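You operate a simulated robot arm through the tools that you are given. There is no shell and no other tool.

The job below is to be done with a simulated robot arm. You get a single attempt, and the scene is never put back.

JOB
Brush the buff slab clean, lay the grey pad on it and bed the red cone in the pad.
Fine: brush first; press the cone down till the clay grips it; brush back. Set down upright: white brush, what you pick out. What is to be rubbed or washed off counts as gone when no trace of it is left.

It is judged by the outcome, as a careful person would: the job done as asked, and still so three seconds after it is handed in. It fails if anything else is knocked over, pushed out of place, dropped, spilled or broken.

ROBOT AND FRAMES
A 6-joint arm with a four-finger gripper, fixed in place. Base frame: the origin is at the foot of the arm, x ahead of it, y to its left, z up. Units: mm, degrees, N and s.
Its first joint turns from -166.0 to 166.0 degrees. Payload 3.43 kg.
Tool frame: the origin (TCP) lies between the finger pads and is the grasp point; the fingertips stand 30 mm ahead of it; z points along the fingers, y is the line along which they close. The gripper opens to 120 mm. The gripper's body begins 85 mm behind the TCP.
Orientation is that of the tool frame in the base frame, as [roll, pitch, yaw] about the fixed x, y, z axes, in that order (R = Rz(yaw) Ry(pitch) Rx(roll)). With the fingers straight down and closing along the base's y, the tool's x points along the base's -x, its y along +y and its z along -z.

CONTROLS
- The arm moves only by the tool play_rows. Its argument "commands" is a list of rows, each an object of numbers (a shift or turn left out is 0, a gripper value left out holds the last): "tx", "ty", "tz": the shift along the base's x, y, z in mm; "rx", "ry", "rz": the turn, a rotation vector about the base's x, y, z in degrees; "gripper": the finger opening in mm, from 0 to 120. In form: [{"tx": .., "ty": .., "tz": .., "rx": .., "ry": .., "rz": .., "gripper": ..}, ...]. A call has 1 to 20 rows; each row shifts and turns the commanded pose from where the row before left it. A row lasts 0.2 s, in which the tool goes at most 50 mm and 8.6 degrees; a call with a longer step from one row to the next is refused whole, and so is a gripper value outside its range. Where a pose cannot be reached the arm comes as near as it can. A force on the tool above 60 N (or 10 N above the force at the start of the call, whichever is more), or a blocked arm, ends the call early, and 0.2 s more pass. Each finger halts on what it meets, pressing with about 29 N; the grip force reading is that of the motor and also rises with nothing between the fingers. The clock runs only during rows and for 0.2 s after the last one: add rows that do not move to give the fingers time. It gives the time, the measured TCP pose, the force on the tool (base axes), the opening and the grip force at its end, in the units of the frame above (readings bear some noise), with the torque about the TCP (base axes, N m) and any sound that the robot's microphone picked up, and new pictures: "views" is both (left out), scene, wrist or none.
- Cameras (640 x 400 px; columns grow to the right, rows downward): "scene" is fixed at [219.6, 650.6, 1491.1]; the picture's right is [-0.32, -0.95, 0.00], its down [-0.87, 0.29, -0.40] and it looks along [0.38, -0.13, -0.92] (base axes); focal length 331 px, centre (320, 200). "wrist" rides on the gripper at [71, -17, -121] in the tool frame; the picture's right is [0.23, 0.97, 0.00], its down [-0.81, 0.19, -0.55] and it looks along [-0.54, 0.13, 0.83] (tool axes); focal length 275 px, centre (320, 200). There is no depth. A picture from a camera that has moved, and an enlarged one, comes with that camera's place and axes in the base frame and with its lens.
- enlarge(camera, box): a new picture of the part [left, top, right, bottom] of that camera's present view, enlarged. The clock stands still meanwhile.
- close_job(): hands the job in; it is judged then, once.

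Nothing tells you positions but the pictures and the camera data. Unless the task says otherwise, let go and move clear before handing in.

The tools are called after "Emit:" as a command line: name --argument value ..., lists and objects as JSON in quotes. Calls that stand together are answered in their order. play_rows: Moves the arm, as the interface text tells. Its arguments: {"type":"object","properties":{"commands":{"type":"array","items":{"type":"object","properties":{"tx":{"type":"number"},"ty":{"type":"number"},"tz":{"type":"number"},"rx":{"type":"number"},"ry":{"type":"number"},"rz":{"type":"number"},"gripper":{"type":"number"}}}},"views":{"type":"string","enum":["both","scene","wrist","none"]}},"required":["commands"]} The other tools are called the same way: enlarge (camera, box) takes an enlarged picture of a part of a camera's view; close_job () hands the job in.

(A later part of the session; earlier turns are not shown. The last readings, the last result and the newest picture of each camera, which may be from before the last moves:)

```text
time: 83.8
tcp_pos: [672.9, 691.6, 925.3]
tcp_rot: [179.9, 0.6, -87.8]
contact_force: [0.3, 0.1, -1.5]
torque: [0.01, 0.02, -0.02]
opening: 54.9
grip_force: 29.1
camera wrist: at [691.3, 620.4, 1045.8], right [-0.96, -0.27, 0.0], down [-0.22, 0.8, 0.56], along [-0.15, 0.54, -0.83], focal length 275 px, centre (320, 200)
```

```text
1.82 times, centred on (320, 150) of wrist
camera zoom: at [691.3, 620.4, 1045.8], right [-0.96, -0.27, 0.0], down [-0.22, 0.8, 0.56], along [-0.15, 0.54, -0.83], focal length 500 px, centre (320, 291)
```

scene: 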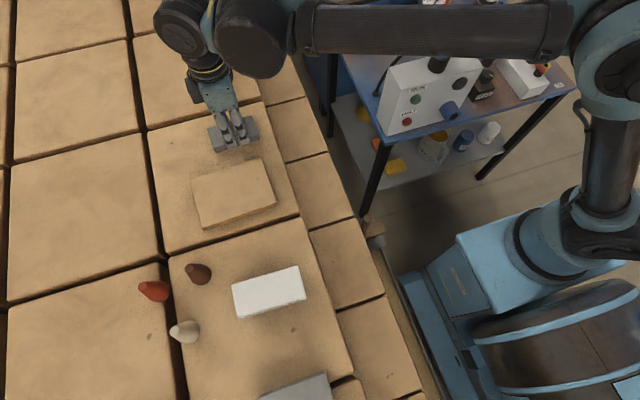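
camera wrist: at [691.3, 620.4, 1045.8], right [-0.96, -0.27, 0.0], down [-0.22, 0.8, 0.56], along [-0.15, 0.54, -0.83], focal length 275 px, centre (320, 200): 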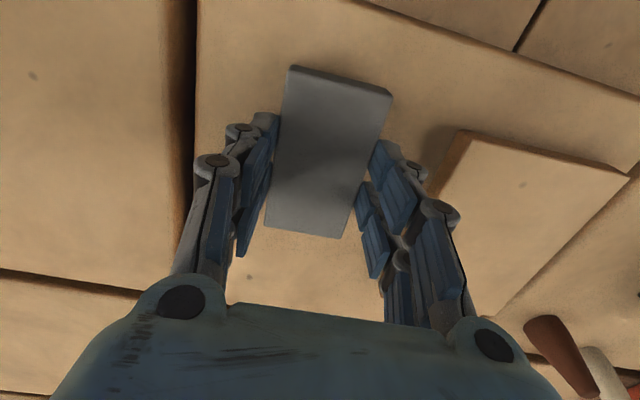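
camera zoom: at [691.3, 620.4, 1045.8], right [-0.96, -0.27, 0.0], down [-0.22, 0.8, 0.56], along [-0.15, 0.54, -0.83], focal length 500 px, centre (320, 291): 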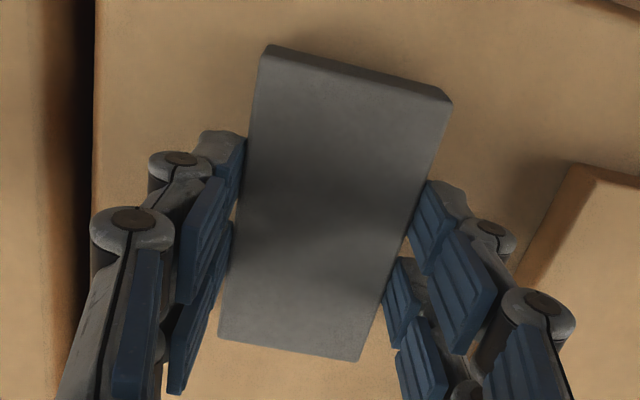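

The pad came up with the gripper (weight ~2 N, unchanged in the wrist view). I'll lift it gently and carry it to the slab centre at about (539, 723).

Emit:
play_rows --commands '[{"tz": 2}, {"tz": 4}, {"tz": 8}, {"tz": 12}, {"tz": 12}, {"tz": 8}, {"tz": 4}, {}]' --views "none"

Emit:
play_rows --commands '[{"tx": -4, "ty": 1}, {"tx": -9, "ty": 2}, {"tx": -14, "ty": 3}, {"tx": -18, "ty": 4}, {"tx": -20, "ty": 5}, {"tx": -20, "ty": 5}, {"tx": -18, "ty": 4}, {"tx": -14, "ty": 3}, {"tx": -9, "ty": 3}, {"tx": -5, "ty": 1}, {"tx": -2, "ty": 0.5}, {}]'

Emit:
enlarge --camera "scene" --box '[160, 130, 300, 240]'

Emit:
enlarge --camera "wrist" --box '[160, 0, 480, 260]'

```text
time: 85.6
tcp_pos: [673.6, 689.9, 975.8]
tcp_rot: [179.9, 0.6, -87.8]
contact_force: [-0.3, 0.1, -2.1]
torque: [0.0, 0.02, 0.01]
opening: 54.8
grip_force: 29.1
```

```text
time: 88.2
tcp_pos: [539.6, 722.1, 975.9]
tcp_rot: [179.9, 0.6, -87.8]
contact_force: [0.0, 0.6, -1.4]
torque: [-0.01, 0.06, 0.01]
opening: 54.8
grip_force: 28.7
camera wrist: at [558.2, 651.1, 1096.1], right [-0.96, -0.27, 0.0], down [-0.22, 0.8, 0.56], along [-0.15, 0.54, -0.83], focal length 275 px, centre (320, 200)
```

scene: 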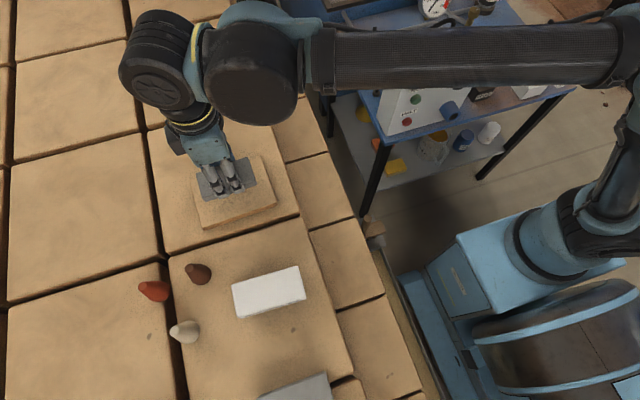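
wrist: 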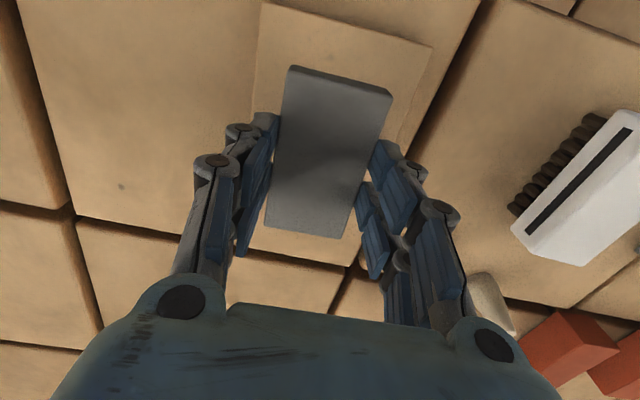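

```text
3.64 times, centred on (230, 185) of scene
camera zoom: at [219.6, 650.6, 1491.1], right [-0.32, -0.95, 0.0], down [-0.87, 0.29, -0.4], along [0.38, -0.13, -0.92], focal length 1203 px, centre (647, 254)
```

zoom: 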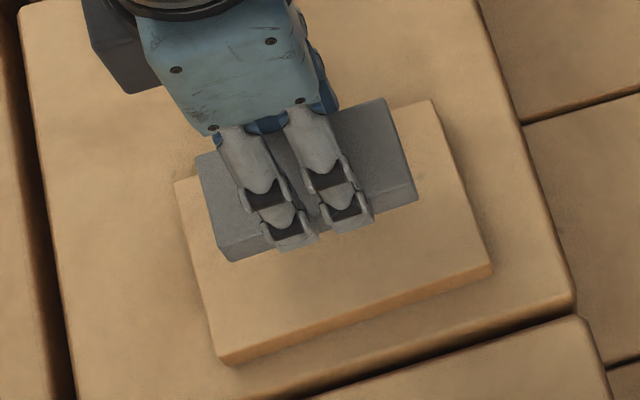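

```text
1.54 times, centred on (320, 130) of wrist
camera zoom: at [558.2, 651.1, 1096.1], right [-0.96, -0.27, 0.0], down [-0.22, 0.8, 0.56], along [-0.15, 0.54, -0.83], focal length 424 px, centre (320, 308)
```

zoom: 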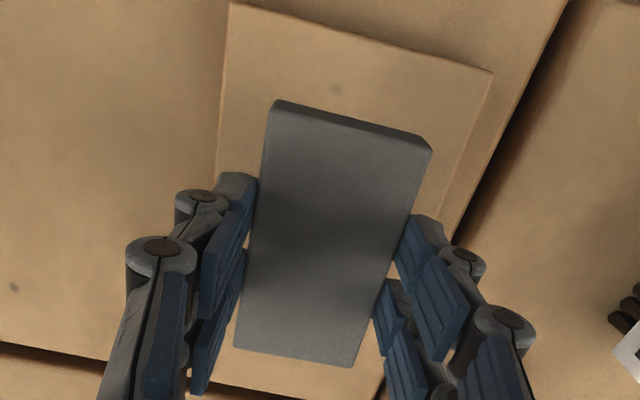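

The pad hovers parallel to the slab. I'll descend close to contact and check alignment again.

Emit:
play_rows --commands '[{"tz": -6}, {"tz": -10}, {"tz": -8}, {"tz": -4}, {}]' --views "none"

Emit:
enlarge --camera "scene" --box '[160, 130, 300, 240]'

Emit:
enlarge --camera "wrist" --box '[160, 0, 480, 260]'

```text
time: 89.4
tcp_pos: [539.3, 723.3, 948.9]
tcp_rot: [179.8, 0.5, -87.9]
contact_force: [0.0, 0.2, -2.6]
torque: [0.02, 0.0, 0.0]
opening: 54.7
grip_force: 28.6
```

```text
3.64 times, centred on (230, 185) of scene
camera zoom: at [219.6, 650.6, 1491.1], right [-0.32, -0.95, 0.0], down [-0.87, 0.29, -0.4], along [0.38, -0.13, -0.92], focal length 1203 px, centre (647, 254)
```

zoom: 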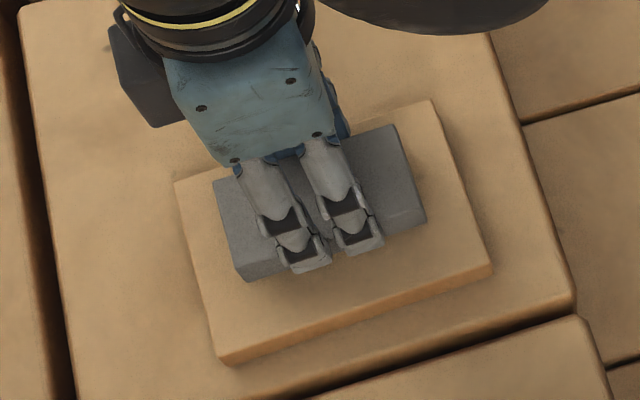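

```text
1.54 times, centred on (320, 130) of wrist
camera zoom: at [558.4, 651.3, 1068.4], right [-0.96, -0.27, 0.0], down [-0.22, 0.8, 0.56], along [-0.15, 0.54, -0.83], focal length 424 px, centre (320, 308)
```

zoom: 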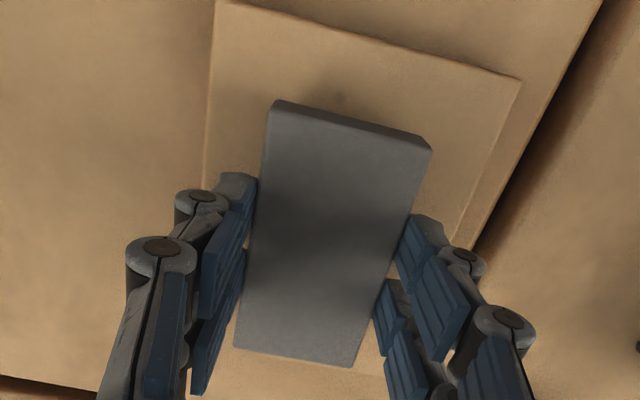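

The pad sits about 3 mm off-centre toward +x/+y; I'll correct that and lower in 1 mm steps to contact (expected near TCP 941).

Emit:
play_rows --commands '[{"tx": -2.5, "ty": -2.5}, {"tz": -2}, {"tz": -2}, {"tz": -1}, {}]' --views "none"

Emit:
play_rows --commands '[{"tz": -1}, {}]' --views "none"

Emit:
play_rows --commands '[{"tz": -0.7}, {}]' --views "none"

Emit:
play_rows --commands '[{"tz": -0.7}, {}]' --views "none"

```text
time: 90.6
tcp_pos: [538.3, 721.2, 941.5]
tcp_rot: [179.9, 0.5, -87.8]
contact_force: [-0.3, 0.6, -2.6]
torque: [-0.02, 0.0, 0.01]
opening: 54.7
grip_force: 28.7
```

```text
time: 91.2
tcp_pos: [537.3, 720.0, 940.7]
tcp_rot: [179.9, 0.6, -87.8]
contact_force: [0.5, 0.8, -1.6]
torque: [-0.02, -0.01, 0.0]
opening: 54.4
grip_force: 29.1
```

```text
time: 91.8
tcp_pos: [537.0, 718.7, 941.1]
tcp_rot: [179.8, 0.6, -87.8]
contact_force: [0.1, -0.3, -2.0]
torque: [0.01, 0.0, 0.03]
opening: 54.4
grip_force: 29.5
```

```text
time: 92.4
tcp_pos: [536.6, 718.9, 942.1]
tcp_rot: [180.0, 0.7, -87.8]
contact_force: [-0.7, 6.1, 12.9]
torque: [-0.07, 0.05, 0.04]
opening: 54.5
grip_force: 29.0
```

Contact with the slab felt (13 N). I'll relieve, release the pad, and rise.

Emit:
play_rows --commands '[{"tz": 0.5}, {"gripper": 60}, {"gripper": 70}, {"gripper": 85}, {"gripper": 100}, {"tz": 5}, {"tz": 15}, {"tz": 25}, {"tz": 30}, {"tz": 30}, {}]'

Emit:
enlarge --camera "wrist" --box '[180, 0, 460, 220]'

Emit:
enlarge --camera "scene" --box '[160, 130, 300, 240]'

```text
time: 94.8
tcp_pos: [534.9, 720.6, 1045.5]
tcp_rot: [180.0, 0.6, -87.8]
contact_force: [-0.8, 0.6, -0.4]
torque: [0.01, 0.0, -0.02]
opening: 100.1
grip_force: 0.0
camera wrist: at [553.8, 648.7, 1164.9], right [-0.96, -0.27, 0.0], down [-0.22, 0.8, 0.56], along [-0.15, 0.54, -0.83], focal length 275 px, centre (320, 200)
```

scene: 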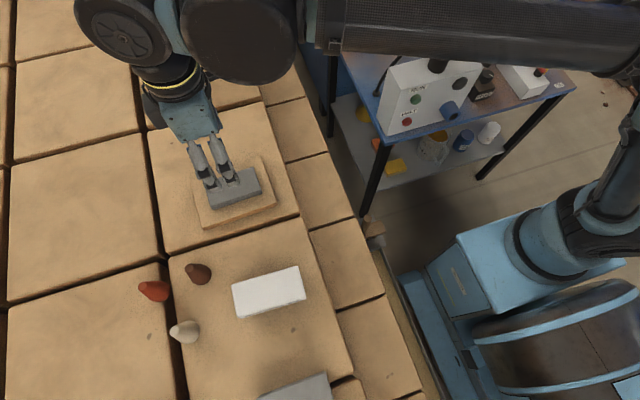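
wrist: 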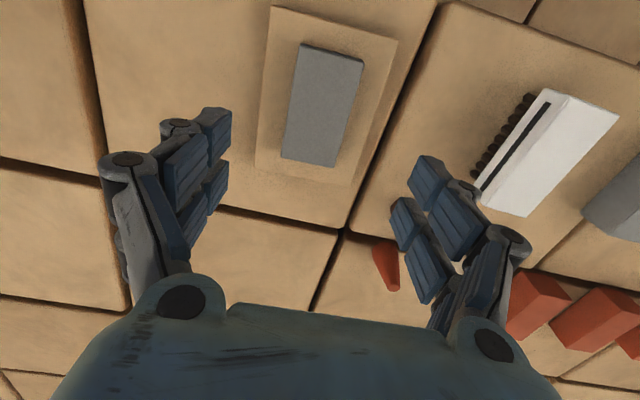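

```text
1.82 times, centred on (320, 110) of wrist
camera zoom: at [553.8, 648.7, 1164.9], right [-0.96, -0.27, 0.0], down [-0.22, 0.8, 0.56], along [-0.15, 0.54, -0.83], focal length 500 px, centre (320, 364)
```

zoom: 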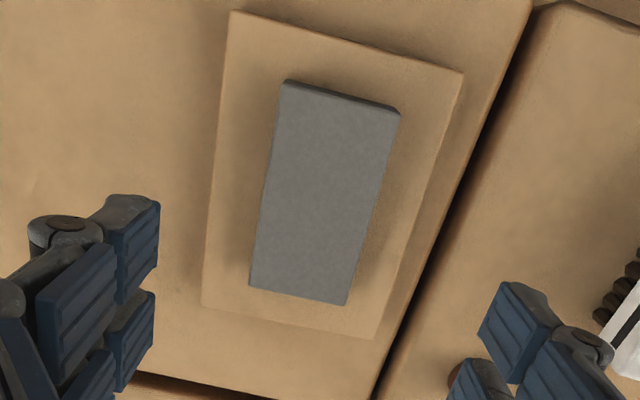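

```text
3.64 times, centred on (230, 185) of scene
camera zoom: at [219.6, 650.6, 1491.1], right [-0.32, -0.95, 0.0], down [-0.87, 0.29, -0.4], along [0.38, -0.13, -0.92], focal length 1203 px, centre (647, 254)
```

zoom: 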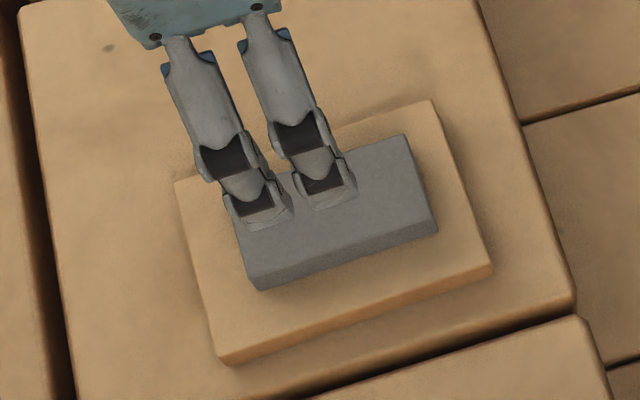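

The pad lies flat and well centred on the slab. The red cone stands near (393, 891), about 38 mm base, 14 mm tip, 59 mm tall. I'll move above it and measure from close by.

Emit:
play_rows --commands '[{"tx": -8, "ty": 10, "tz": 5, "gripper": 80}, {"tx": -18, "ty": 20, "tz": 5}, {"tx": -26, "ty": 30}, {"tx": -28, "ty": 32}, {"tx": -28, "ty": 32}, {"tx": -20, "ty": 24}, {"tx": -10, "ty": 12}, {"tx": -4, "ty": 5}, {}]'

Emit:
enlarge --camera "wrist" --box '[200, 0, 440, 200]'

Emit:
enlarge --camera "scene" --box '[110, 230, 250, 350]'

```text
time: 96.8
tcp_pos: [394.9, 886.3, 1054.1]
tcp_rot: [180.0, 0.6, -87.8]
contact_force: [-0.1, 0.6, -0.2]
torque: [-0.01, -0.01, -0.03]
opening: 80.0
grip_force: 0.0
camera wrist: at [413.4, 814.8, 1174.9], right [-0.96, -0.27, 0.0], down [-0.22, 0.8, 0.56], along [-0.15, 0.54, -0.83], focal length 275 px, centre (320, 200)
```

scene: 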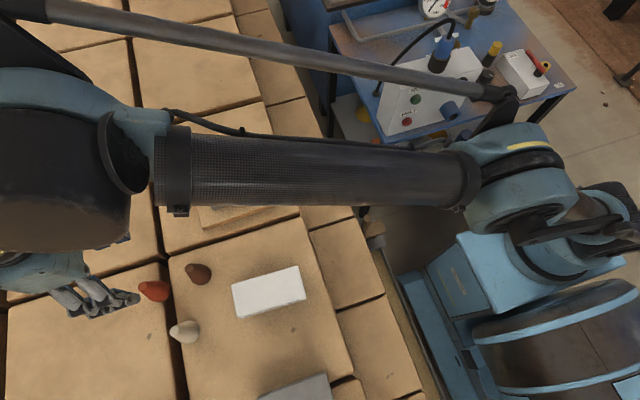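
wrist: 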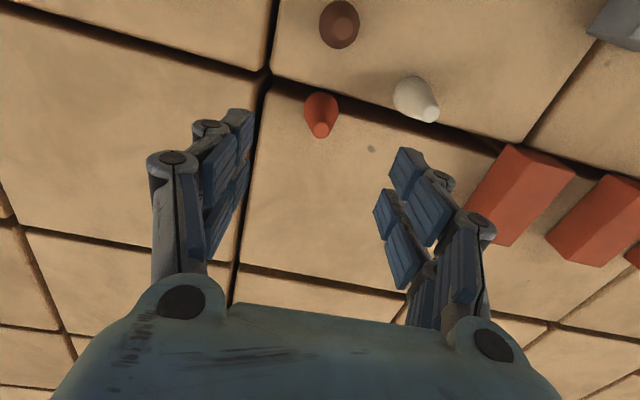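

```text
2.00 times, centred on (320, 100) of wrist
camera zoom: at [413.4, 814.8, 1174.9], right [-0.96, -0.27, 0.0], down [-0.22, 0.8, 0.56], along [-0.15, 0.54, -0.83], focal length 551 px, centre (320, 400)
```

zoom: 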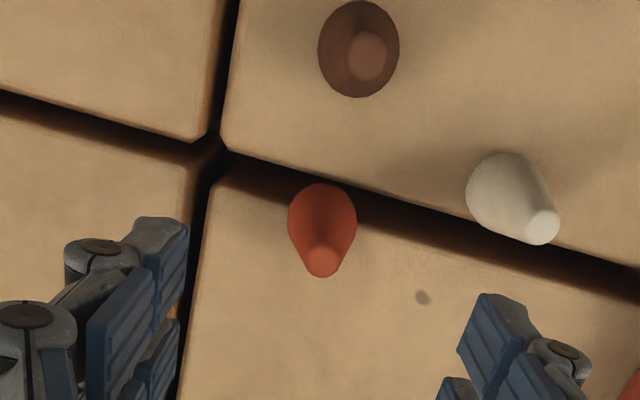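

```text
3.33 times, centred on (180, 290) of scene
camera zoom: at [219.6, 650.6, 1491.1], right [-0.32, -0.95, 0.0], down [-0.87, 0.29, -0.4], along [0.38, -0.13, -0.92], focal length 1103 px, centre (787, -100)
```

zoom: 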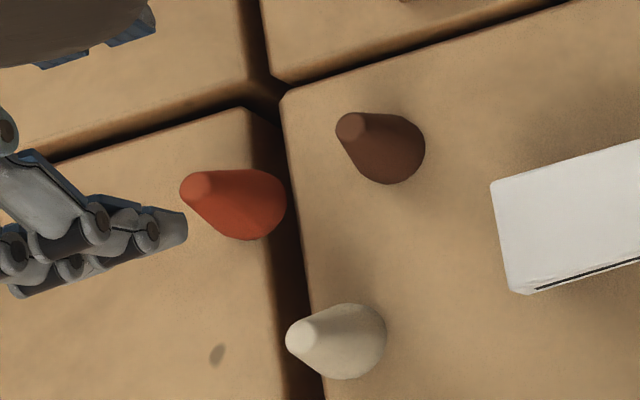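

The cone axis comes out at about (391, 893). I'll centre over it and descend to just above its tip to check alignment.

Emit:
play_rows --commands '[{"tx": -4, "ty": 6.5}, {"tz": -20}, {"tz": -25}, {"tz": -9}, {}]'

Emit:
enlarge --camera "wrist" --box '[180, 40, 460, 260]'

Emit:
enlarge --camera "scene" --box '[90, 230, 230, 350]'

```text
time: 98.0
tcp_pos: [391.6, 892.2, 1002.9]
tcp_rot: [180.0, 0.5, -87.8]
contact_force: [0.2, 0.4, -0.4]
torque: [0.02, -0.01, 0.01]
opening: 79.7
grip_force: 0.1
camera wrist: at [410.3, 820.3, 1122.9], right [-0.96, -0.27, 0.0], down [-0.22, 0.8, 0.56], along [-0.15, 0.54, -0.83], focal length 275 px, centre (320, 200)
```

scene: 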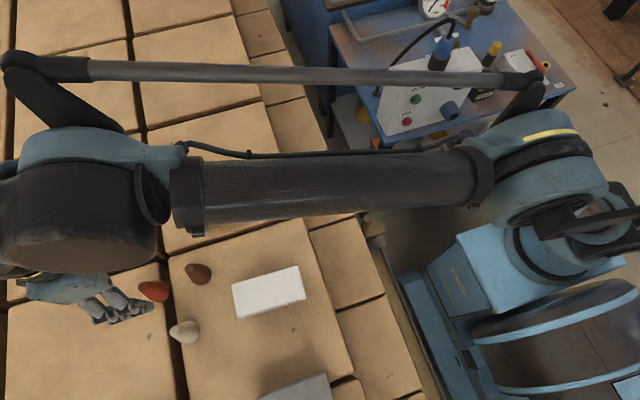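
wrist: 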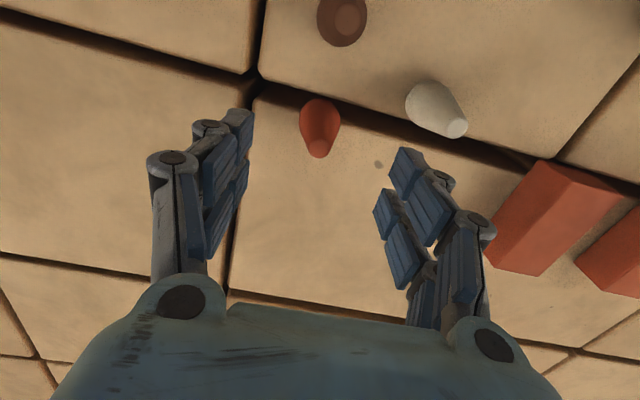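

```text
1.82 times, centred on (320, 150) of wrist
camera zoom: at [410.3, 820.3, 1122.9], right [-0.96, -0.27, 0.0], down [-0.22, 0.8, 0.56], along [-0.15, 0.54, -0.83], focal length 500 px, centre (320, 291)
```

zoom: 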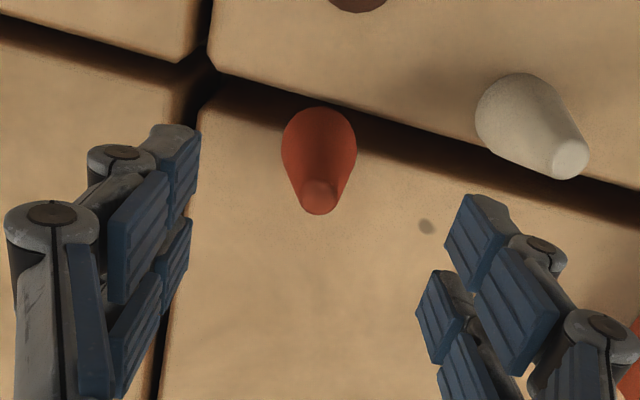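

```text
3.33 times, centred on (160, 290) of scene
camera zoom: at [219.6, 650.6, 1491.1], right [-0.32, -0.95, 0.0], down [-0.87, 0.29, -0.4], along [0.38, -0.13, -0.92], focal length 1103 px, centre (853, -100)
```

zoom: 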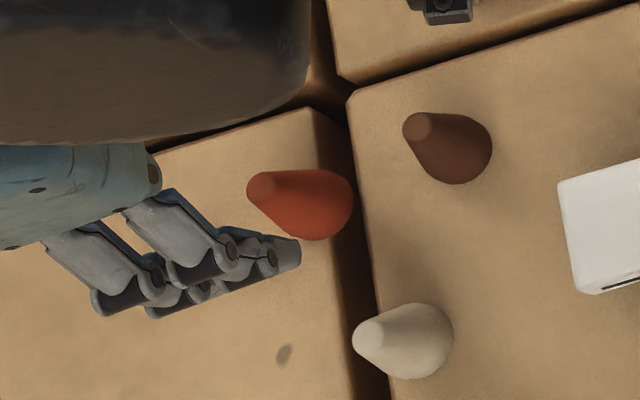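

The cone axis refines to (390.3, 894.9). I'll centre, descend around the cone with the fingers well below its tip, and close gently.

Emit:
play_rows --commands '[{"tx": -1.3, "ty": 2.7}, {"tz": -15}, {"tz": -20}, {"tz": -14}, {"tz": -7}, {}]'

Emit:
enlarge --camera "wrist" --box '[180, 40, 460, 260]'

Emit:
enlarge --camera "scene" --box '[90, 230, 230, 350]'

```text
time: 99.4
tcp_pos: [389.6, 893.9, 946.3]
tcp_rot: [179.9, 0.6, -87.8]
contact_force: [-0.8, 0.1, -0.5]
torque: [0.0, 0.0, 0.02]
opening: 80.2
grip_force: 0.0
camera wrist: at [408.2, 822.9, 1066.5], right [-0.96, -0.27, 0.0], down [-0.22, 0.8, 0.56], along [-0.15, 0.54, -0.83], focal length 275 px, centre (320, 200)
```

scene: 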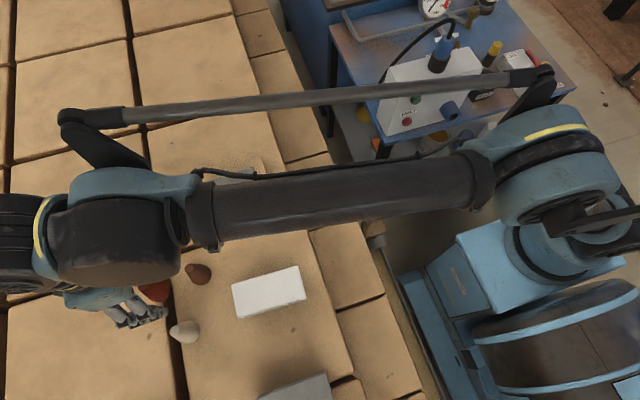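
wrist: 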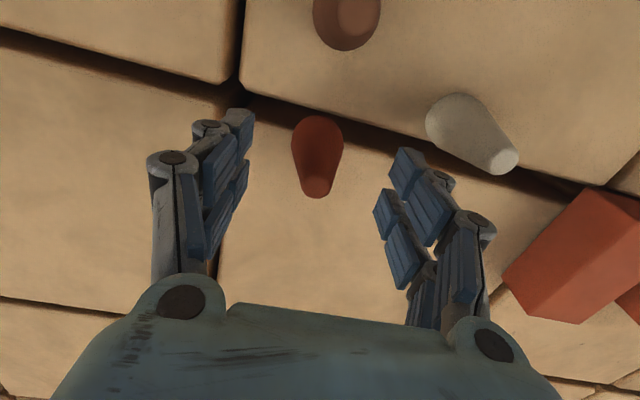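

```text
1.82 times, centred on (320, 150) of wrist
camera zoom: at [408.2, 822.9, 1066.5], right [-0.96, -0.27, 0.0], down [-0.22, 0.8, 0.56], along [-0.15, 0.54, -0.83], focal length 500 px, centre (320, 291)
```

zoom: 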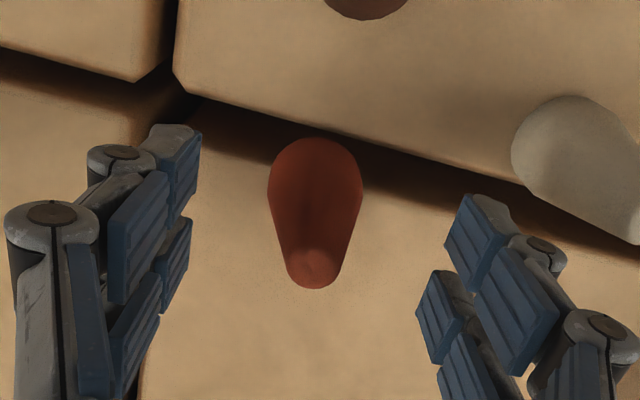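

```text
3.33 times, centred on (160, 290) of scene
camera zoom: at [219.6, 650.6, 1491.1], right [-0.32, -0.95, 0.0], down [-0.87, 0.29, -0.4], along [0.38, -0.13, -0.92], focal length 1103 px, centre (853, -100)
```

zoom: 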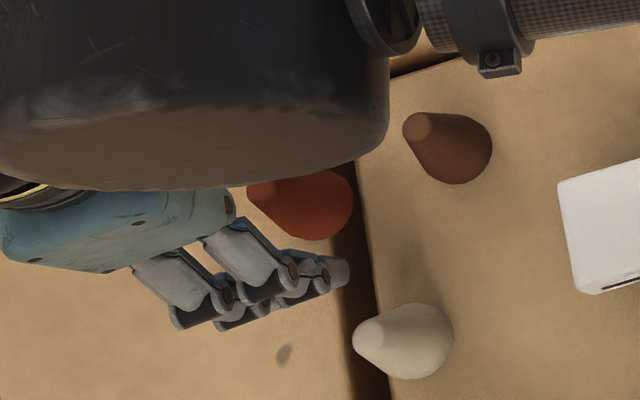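

The cone is centred between the fingers within about 1 mm. I'll close on it now.

Emit:
play_rows --commands '[{"gripper": 65}, {"gripper": 50}, {"gripper": 38}, {"gripper": 25}, {"gripper": 15}, {"gripper": 10}, {"gripper": 10}]'

Emit:
enlarge --camera "wrist" --box '[180, 40, 460, 260]'

Emit:
enlarge --camera "scene" --box '[90, 230, 230, 350]'

```text
time: 101.0
tcp_pos: [390.4, 895.9, 946.7]
tcp_rot: [179.9, 0.6, -87.7]
contact_force: [-0.1, -0.3, 0.2]
torque: [0.0, 0.02, 0.02]
opening: 20.6
grip_force: 29.2
camera wrist: at [408.1, 823.0, 1066.5], right [-0.96, -0.27, 0.0], down [-0.22, 0.8, 0.56], along [-0.15, 0.54, -0.83], focal length 275 px, centre (320, 200)
```

scene: 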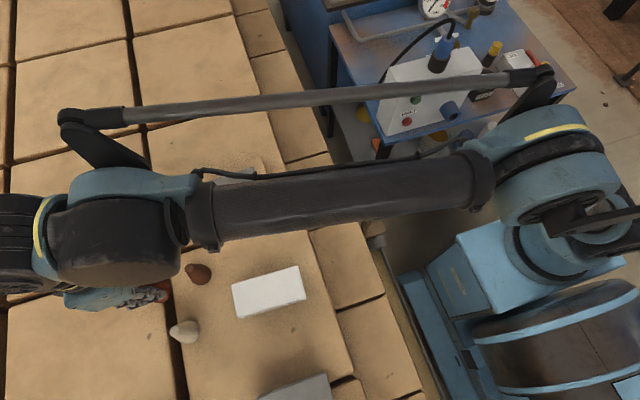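
wrist: 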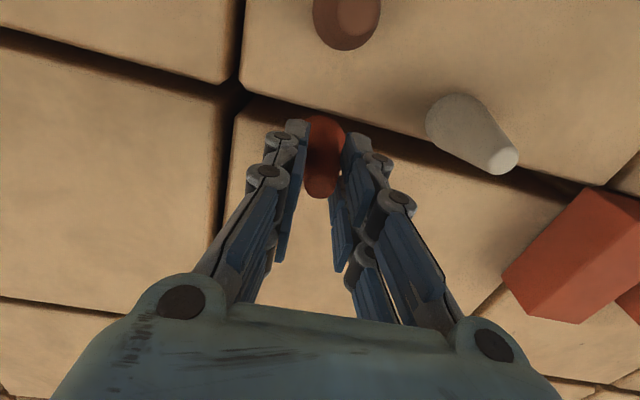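

```text
1.82 times, centred on (320, 150) of wrist
camera zoom: at [408.1, 823.0, 1066.5], right [-0.96, -0.27, 0.0], down [-0.22, 0.8, 0.56], along [-0.15, 0.54, -0.83], focal length 500 px, centre (320, 291)
```

zoom: 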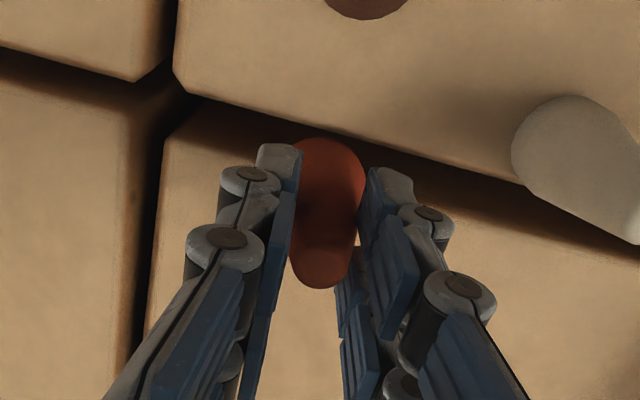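

```text
3.33 times, centred on (160, 290) of scene
camera zoom: at [219.6, 650.6, 1491.1], right [-0.32, -0.95, 0.0], down [-0.87, 0.29, -0.4], along [0.38, -0.13, -0.92], focal length 1103 px, centre (853, -100)
```

zoom: 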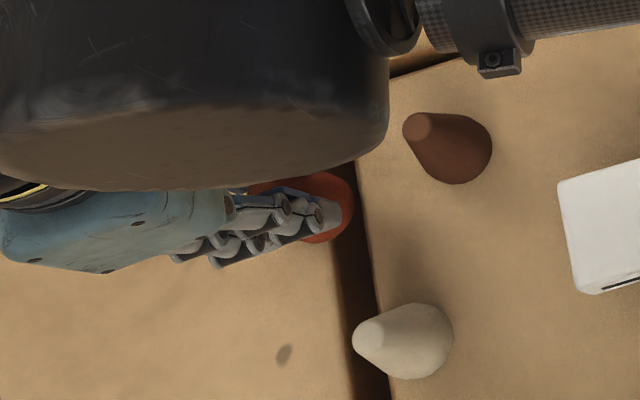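

The grip holds at 20.6 mm opening with 29 N. I'll test with a small, slow lift.

Emit:
play_rows --commands '[{"tz": 1}, {"tz": 1}, {"tz": 1}, {"tz": 1}, {}]' --views "wrist"

Emit:
enlarge --camera "wrist" --box '[180, 40, 460, 260]'

```text
time: 102.2
tcp_pos: [391.2, 895.4, 949.0]
tcp_rot: [179.8, 0.6, -87.7]
contact_force: [0.7, 0.4, -0.9]
torque: [0.01, 0.02, -0.02]
opening: 20.9
grip_force: 29.3
camera wrist: at [409.6, 822.6, 1069.8], right [-0.96, -0.27, 0.0], down [-0.22, 0.8, 0.56], along [-0.15, 0.54, -0.83], focal length 275 px, centre (320, 200)
```

wrist: 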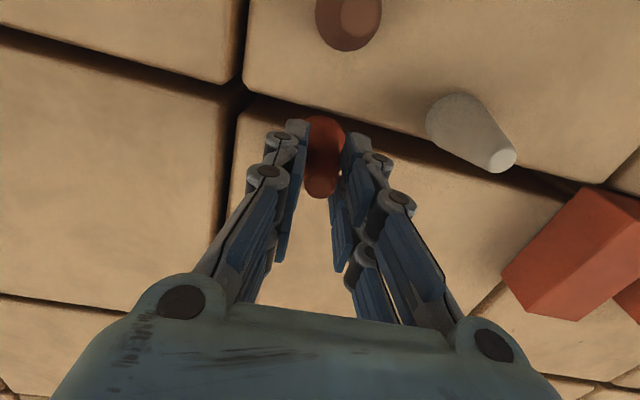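

```text
1.82 times, centred on (320, 150) of wrist
camera zoom: at [409.6, 822.6, 1069.8], right [-0.96, -0.27, 0.0], down [-0.22, 0.8, 0.56], along [-0.15, 0.54, -0.83], focal length 500 px, centre (320, 291)
```

zoom: 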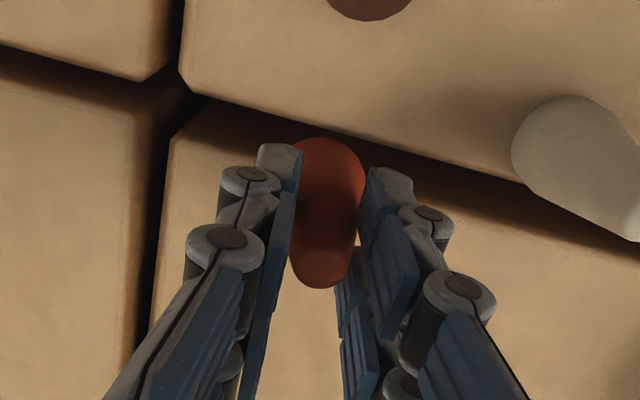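

The cone is lifted and steady in the fingers. I'll raise it ~70 mm and carry it smoothly to above the pad centre (537, 720).

Emit:
play_rows --commands '[{"tz": 3}, {"tz": 6}, {"tz": 10}, {"tz": 14}, {"tz": 15}, {"tz": 12}, {"tz": 7}, {"tz": 3}, {}]' --views "wrist"

Emit:
play_rows --commands '[{"tx": 3, "ty": -3.5}, {"tx": 6, "ty": -7}, {"tx": 10, "ty": -12}, {"tx": 13, "ty": -16}, {"tx": 15, "ty": -18}, {"tx": 15, "ty": -18}, {"tx": 15, "ty": -18}, {"tx": 15, "ty": -18}, {"tx": 15, "ty": -18}, {"tx": 13, "ty": -16}, {"tx": 11, "ty": -13}, {"tx": 8, "ty": -9.5}, {"tx": 5, "ty": -6}, {"tx": 2, "ty": -2}, {}]'

Emit:
enlarge --camera "scene" --box '[160, 110, 300, 240]'

Emit:
enlarge --camera "wrist" --box '[180, 0, 460, 240]'

```text
time: 104.2
tcp_pos: [389.6, 894.8, 1020.9]
tcp_rot: [179.9, 0.6, -87.8]
contact_force: [0.7, 0.2, -1.0]
torque: [-0.02, 0.01, 0.02]
opening: 20.5
grip_force: 29.1
camera wrist: at [408.7, 822.5, 1140.6], right [-0.96, -0.27, 0.0], down [-0.22, 0.8, 0.56], along [-0.15, 0.54, -0.83], focal length 275 px, centre (320, 200)
```

wrist: 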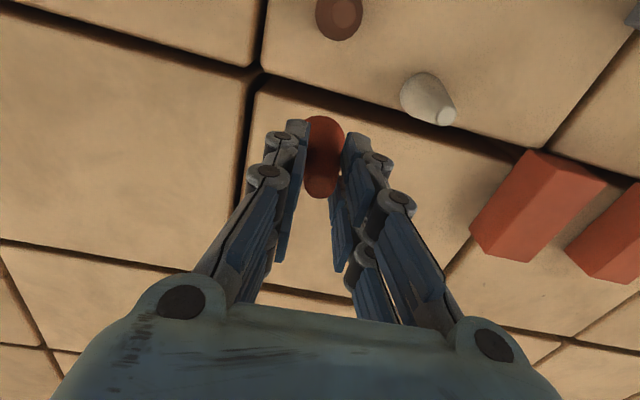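

```text
time: 107.4
tcp_pos: [536.4, 718.6, 1020.8]
tcp_rot: [179.9, 0.5, -87.8]
contact_force: [-0.1, -0.4, -0.6]
torque: [-0.03, -0.01, -0.02]
opening: 20.7
grip_force: 29.1
camera wrist: at [553.9, 647.3, 1139.6], right [-0.96, -0.27, 0.0], down [-0.22, 0.8, 0.56], along [-0.15, 0.54, -0.83], focal length 275 px, centre (320, 200)
```

scene: 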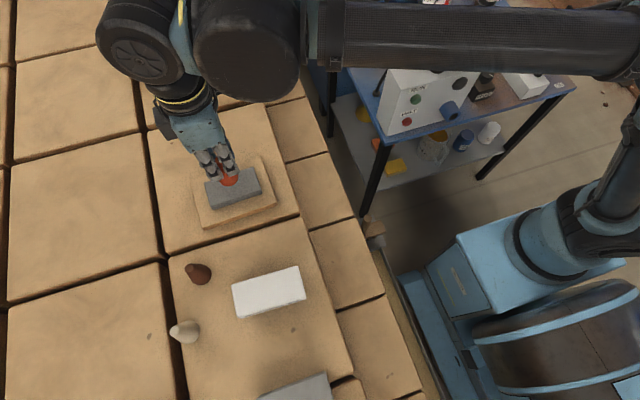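
wrist: 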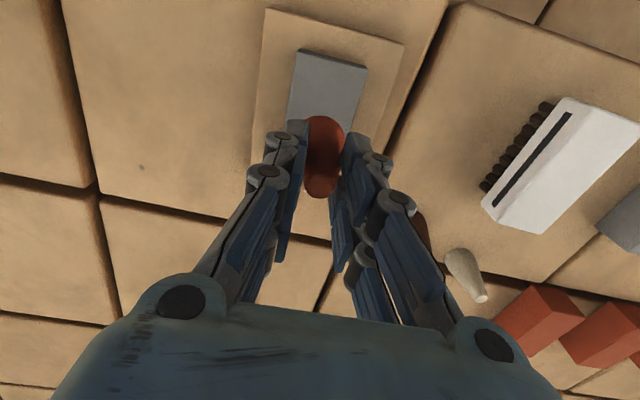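

```text
3.08 times, centred on (230, 175) of scene
camera zoom: at [219.6, 650.6, 1491.1], right [-0.32, -0.95, 0.0], down [-0.87, 0.29, -0.4], along [0.38, -0.13, -0.92], focal length 1018 px, centre (597, 277)
```

zoom: 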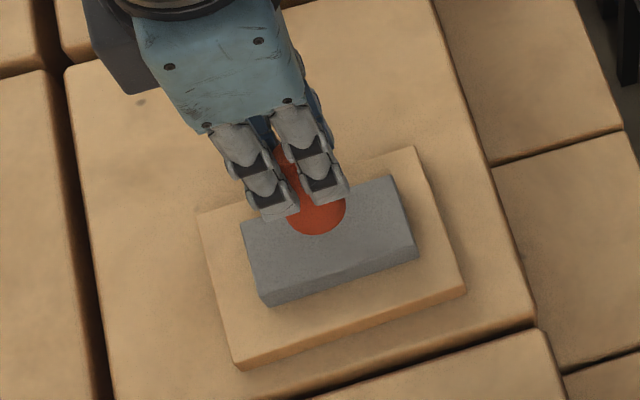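

```text
1.67 times, centred on (320, 120) of wrist
camera zoom: at [553.9, 647.3, 1139.6], right [-0.96, -0.27, 0.0], down [-0.22, 0.8, 0.56], along [-0.15, 0.54, -0.83], focal length 459 px, centre (320, 333)
```

zoom: 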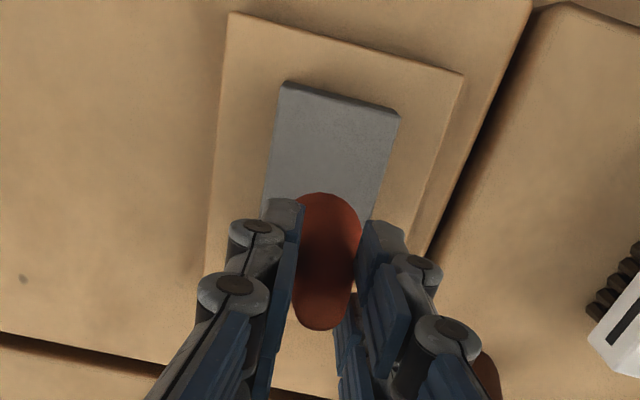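

Cone and pad are nearly concentric (about 2 mm off). I'll nudge and descend to just above the pad.

Emit:
play_rows --commands '[{"tx": 1.5, "ty": 1, "tz": -5}, {"tz": -10}, {"tz": -9}, {"tz": -5}, {}]'

Emit:
enlarge --camera "scene" --box '[180, 130, 290, 230]'

Emit:
enlarge --camera "wrist" --box '[180, 0, 460, 240]'

```text
time: 108.6
tcp_pos: [537.3, 719.6, 990.1]
tcp_rot: [179.9, 0.6, -87.9]
contact_force: [-0.5, 0.7, -0.7]
torque: [-0.04, 0.04, 0.03]
opening: 20.6
grip_force: 28.5
camera wrist: at [556.5, 648.5, 1110.3], right [-0.96, -0.27, 0.0], down [-0.22, 0.8, 0.56], along [-0.15, 0.54, -0.83], focal length 275 px, centre (320, 200)
```

scene: 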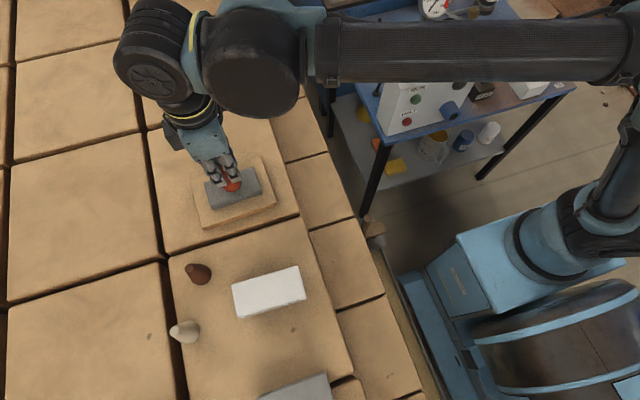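
wrist: 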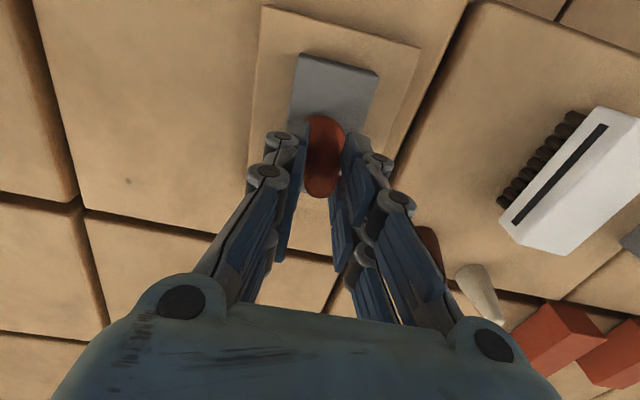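

```text
4.00 times, centred on (235, 180) of scene
camera zoom: at [219.6, 650.6, 1491.1], right [-0.32, -0.95, 0.0], down [-0.87, 0.29, -0.4], along [0.38, -0.13, -0.92], focal length 1323 px, centre (660, 280)
```

zoom: 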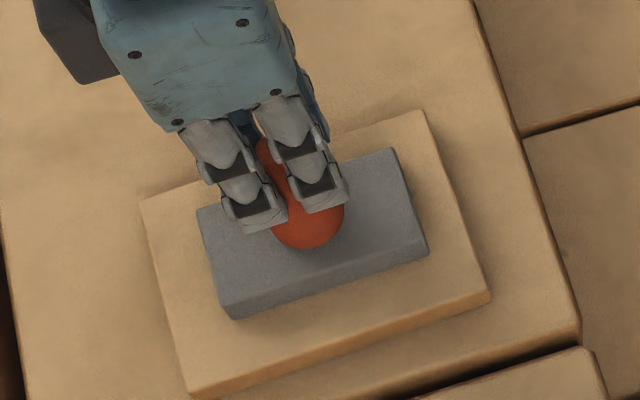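

```text
1.67 times, centred on (320, 120) of wrist
camera zoom: at [556.5, 648.5, 1110.3], right [-0.96, -0.27, 0.0], down [-0.22, 0.8, 0.56], along [-0.15, 0.54, -0.83], focal length 459 px, centre (320, 333)
```

zoom: 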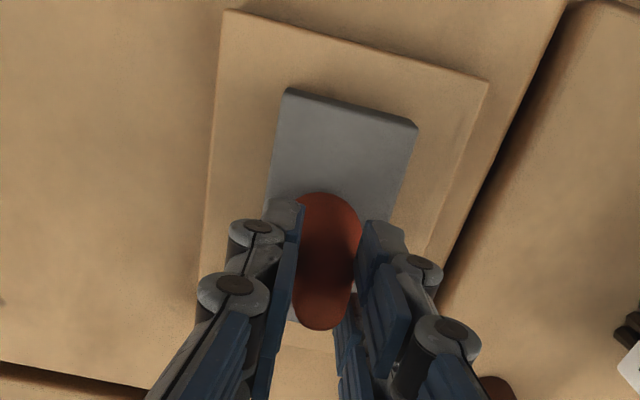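

The cone's base is a few millimetres above the pad's middle. I'll lower in small steps and watch for contact.

Emit:
play_rows --commands '[{"tz": -2}, {"tz": -1}, {"tz": -1}, {}]' --views "none"

Emit:
play_rows --commands '[{"tz": -1}, {}]' --views "none"

Emit:
play_rows --commands '[{"tz": -1}, {}]' --views "none"

Emit:
play_rows --commands '[{"tz": -1}, {}]' --views "none"

```text
time: 109.6
tcp_pos: [538.8, 719.0, 986.4]
tcp_rot: [179.8, 0.5, -87.8]
contact_force: [0.3, 0.2, -1.0]
torque: [0.01, -0.01, 0.01]
opening: 20.3
grip_force: 29.1
```

```text
time: 110.2
tcp_pos: [539.3, 719.8, 985.7]
tcp_rot: [179.9, 0.6, -87.8]
contact_force: [-0.3, -0.1, -0.7]
torque: [-0.03, -0.03, 0.0]
opening: 20.4
grip_force: 29.3
```

```text
time: 110.8
tcp_pos: [538.9, 719.2, 984.2]
tcp_rot: [179.9, 0.6, -87.8]
contact_force: [0.1, 0.2, 0.0]
torque: [0.0, 0.04, -0.02]
opening: 20.5
grip_force: 28.7
```

```text
time: 111.4
tcp_pos: [538.4, 720.8, 984.8]
tcp_rot: [179.9, 0.6, -87.6]
contact_force: [-0.7, 0.4, 10.0]
torque: [0.09, 0.1, 0.01]
opening: 20.3
grip_force: 29.2
```

Contact with the pad (10 N). Now I press further in 1 mm steps, watching force and any sound.

Emit:
play_rows --commands '[{"tz": -1}, {}]' --views "none"

Emit:
play_rows --commands '[{"tz": -1}, {}]' --views "none"

Emit:
play_rows --commands '[{"tz": -1}, {}]' --views "scene"

Emit:
enlarge --camera "scene" --box '[180, 130, 290, 230]'

```text
time: 112.0
tcp_pos: [538.8, 718.3, 984.8]
tcp_rot: [179.9, 0.7, -87.8]
contact_force: [4.9, 1.4, 29.1]
torque: [-0.04, -0.18, -0.03]
opening: 20.3
grip_force: 28.8
```

```text
time: 112.6
tcp_pos: [537.1, 719.5, 983.9]
tcp_rot: [179.9, 0.6, -87.8]
contact_force: [4.1, 0.4, 41.1]
torque: [0.05, -0.21, -0.01]
opening: 20.9
grip_force: 29.1
```

```text
time: 113.2
tcp_pos: [537.8, 719.5, 983.1]
tcp_rot: [179.9, 0.7, -87.8]
contact_force: [1.9, -0.1, 37.0]
torque: [0.04, -0.04, -0.01]
opening: 21.1
grip_force: 28.9
```

scene: 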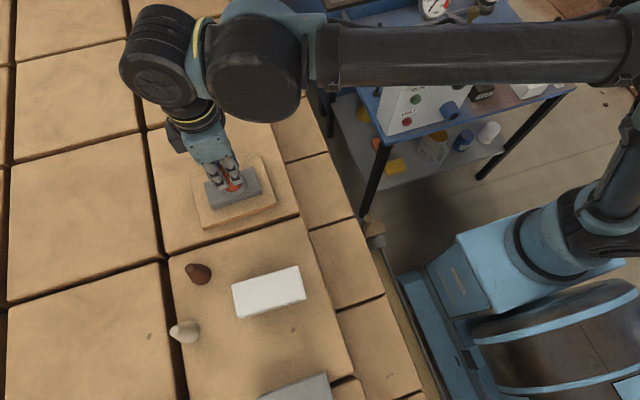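

```text
4.00 times, centred on (235, 180) of scene
camera zoom: at [219.6, 650.6, 1491.1], right [-0.32, -0.95, 0.0], down [-0.87, 0.29, -0.4], along [0.38, -0.13, -0.92], focal length 1323 px, centre (660, 280)
```

zoom: 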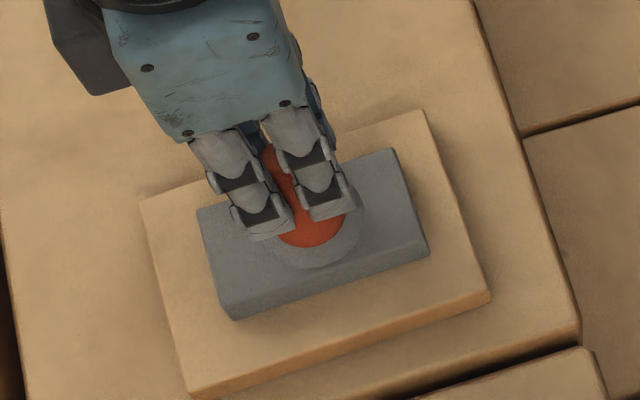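

A ring of clay now shows around the cone's foot, so it seems to be gripping. I'll look closer.

Emit:
enlarge --camera "scene" --box '[205, 155, 265, 205]'

Emit:
enlarge --camera "wrist" --box '[220, 20, 420, 220]'

```text
8.00 times, centred on (235, 180) of scene
camera zoom: at [219.6, 650.6, 1491.1], right [-0.32, -0.95, 0.0], down [-0.87, 0.29, -0.4], along [0.38, -0.13, -0.92], focal length 2646 px, centre (1000, 360)
```

zoom: 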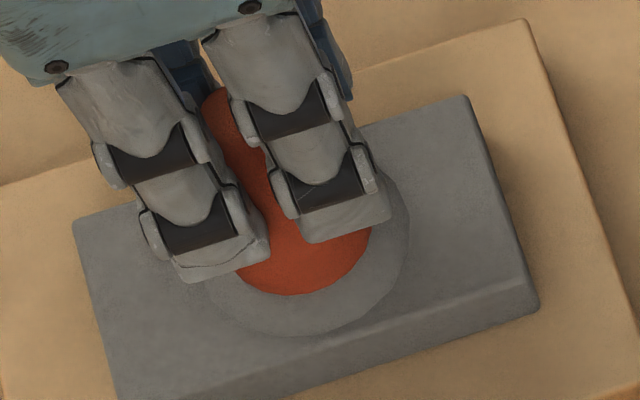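

```text
2.00 times, centred on (320, 120) of wrist
camera zoom: at [556.1, 647.3, 1102.5], right [-0.96, -0.27, 0.0], down [-0.22, 0.8, 0.56], along [-0.15, 0.54, -0.83], focal length 551 px, centre (320, 360)
```

zoom: 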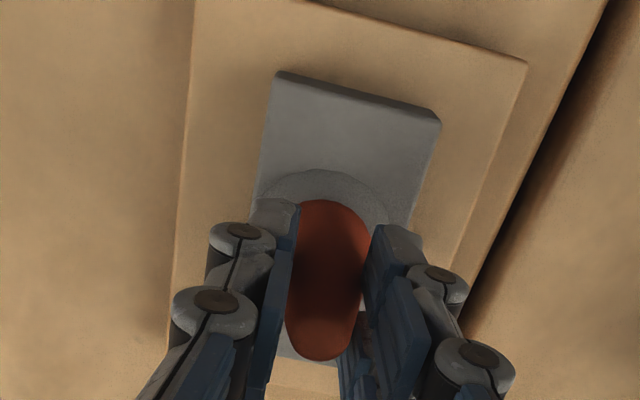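

The clay has formed a clear collar around the cone's base, so it's bedded. I'll relieve the pressure, open slowly and rise straight up.

Emit:
play_rows --commands '[{"tz": 1}, {"tz": 1}, {}]' --views "none"

```text
time: 114.0
tcp_pos: [538.3, 721.2, 983.7]
tcp_rot: [179.8, 0.6, -87.9]
contact_force: [-0.4, -1.1, 3.8]
torque: [-0.11, 0.06, 0.0]
opening: 20.7
grip_force: 29.6
```

Emit:
play_rows --commands '[{"gripper": 24}, {"gripper": 32}, {"gripper": 45}, {"gripper": 65}, {"gripper": 80}, {"gripper": 80}, {"tz": 4}, {"tz": 12}, {"tz": 22}, {"tz": 30}, {"tz": 30}, {}]'

Emit:
enlarge --camera "scene" --box '[180, 130, 290, 230]'

Emit:
enlarge --camera "wrist" --box '[220, 0, 420, 180]'

```text
time: 116.6
tcp_pos: [538.5, 718.2, 1080.4]
tcp_rot: [179.9, 0.6, -87.8]
contact_force: [-0.7, -0.5, 1.1]
torque: [0.0, 0.01, 0.0]
opening: 79.9
grip_force: 0.1
camera wrist: at [556.1, 646.5, 1201.4], right [-0.96, -0.27, 0.0], down [-0.22, 0.8, 0.56], along [-0.15, 0.54, -0.83], focal length 275 px, centre (320, 200)
```

scene: 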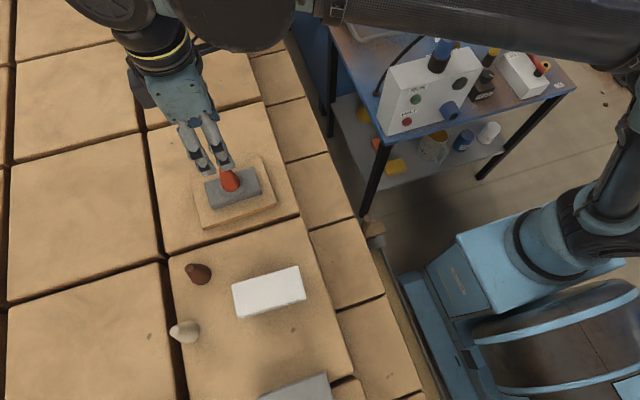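
wrist: 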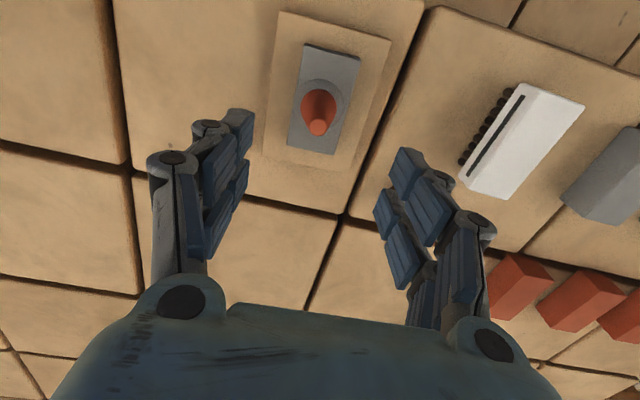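

```text
4.00 times, centred on (235, 180) of scene
camera zoom: at [219.6, 650.6, 1491.1], right [-0.32, -0.95, 0.0], down [-0.87, 0.29, -0.4], along [0.38, -0.13, -0.92], focal length 1323 px, centre (660, 280)
```

zoom: 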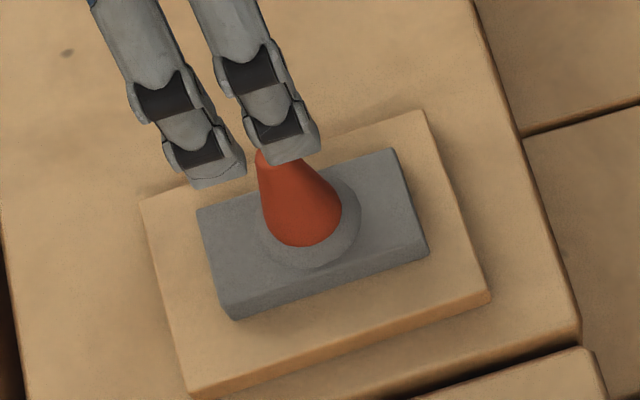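

```text
2.22 times, centred on (320, 90) of wrist
camera zoom: at [556.1, 646.5, 1201.4], right [-0.96, -0.27, 0.0], down [-0.22, 0.8, 0.56], along [-0.15, 0.54, -0.83], focal length 612 px, centre (320, 444)
```

zoom: 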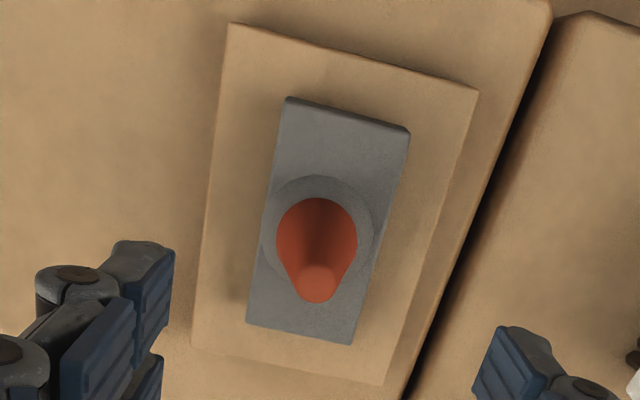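

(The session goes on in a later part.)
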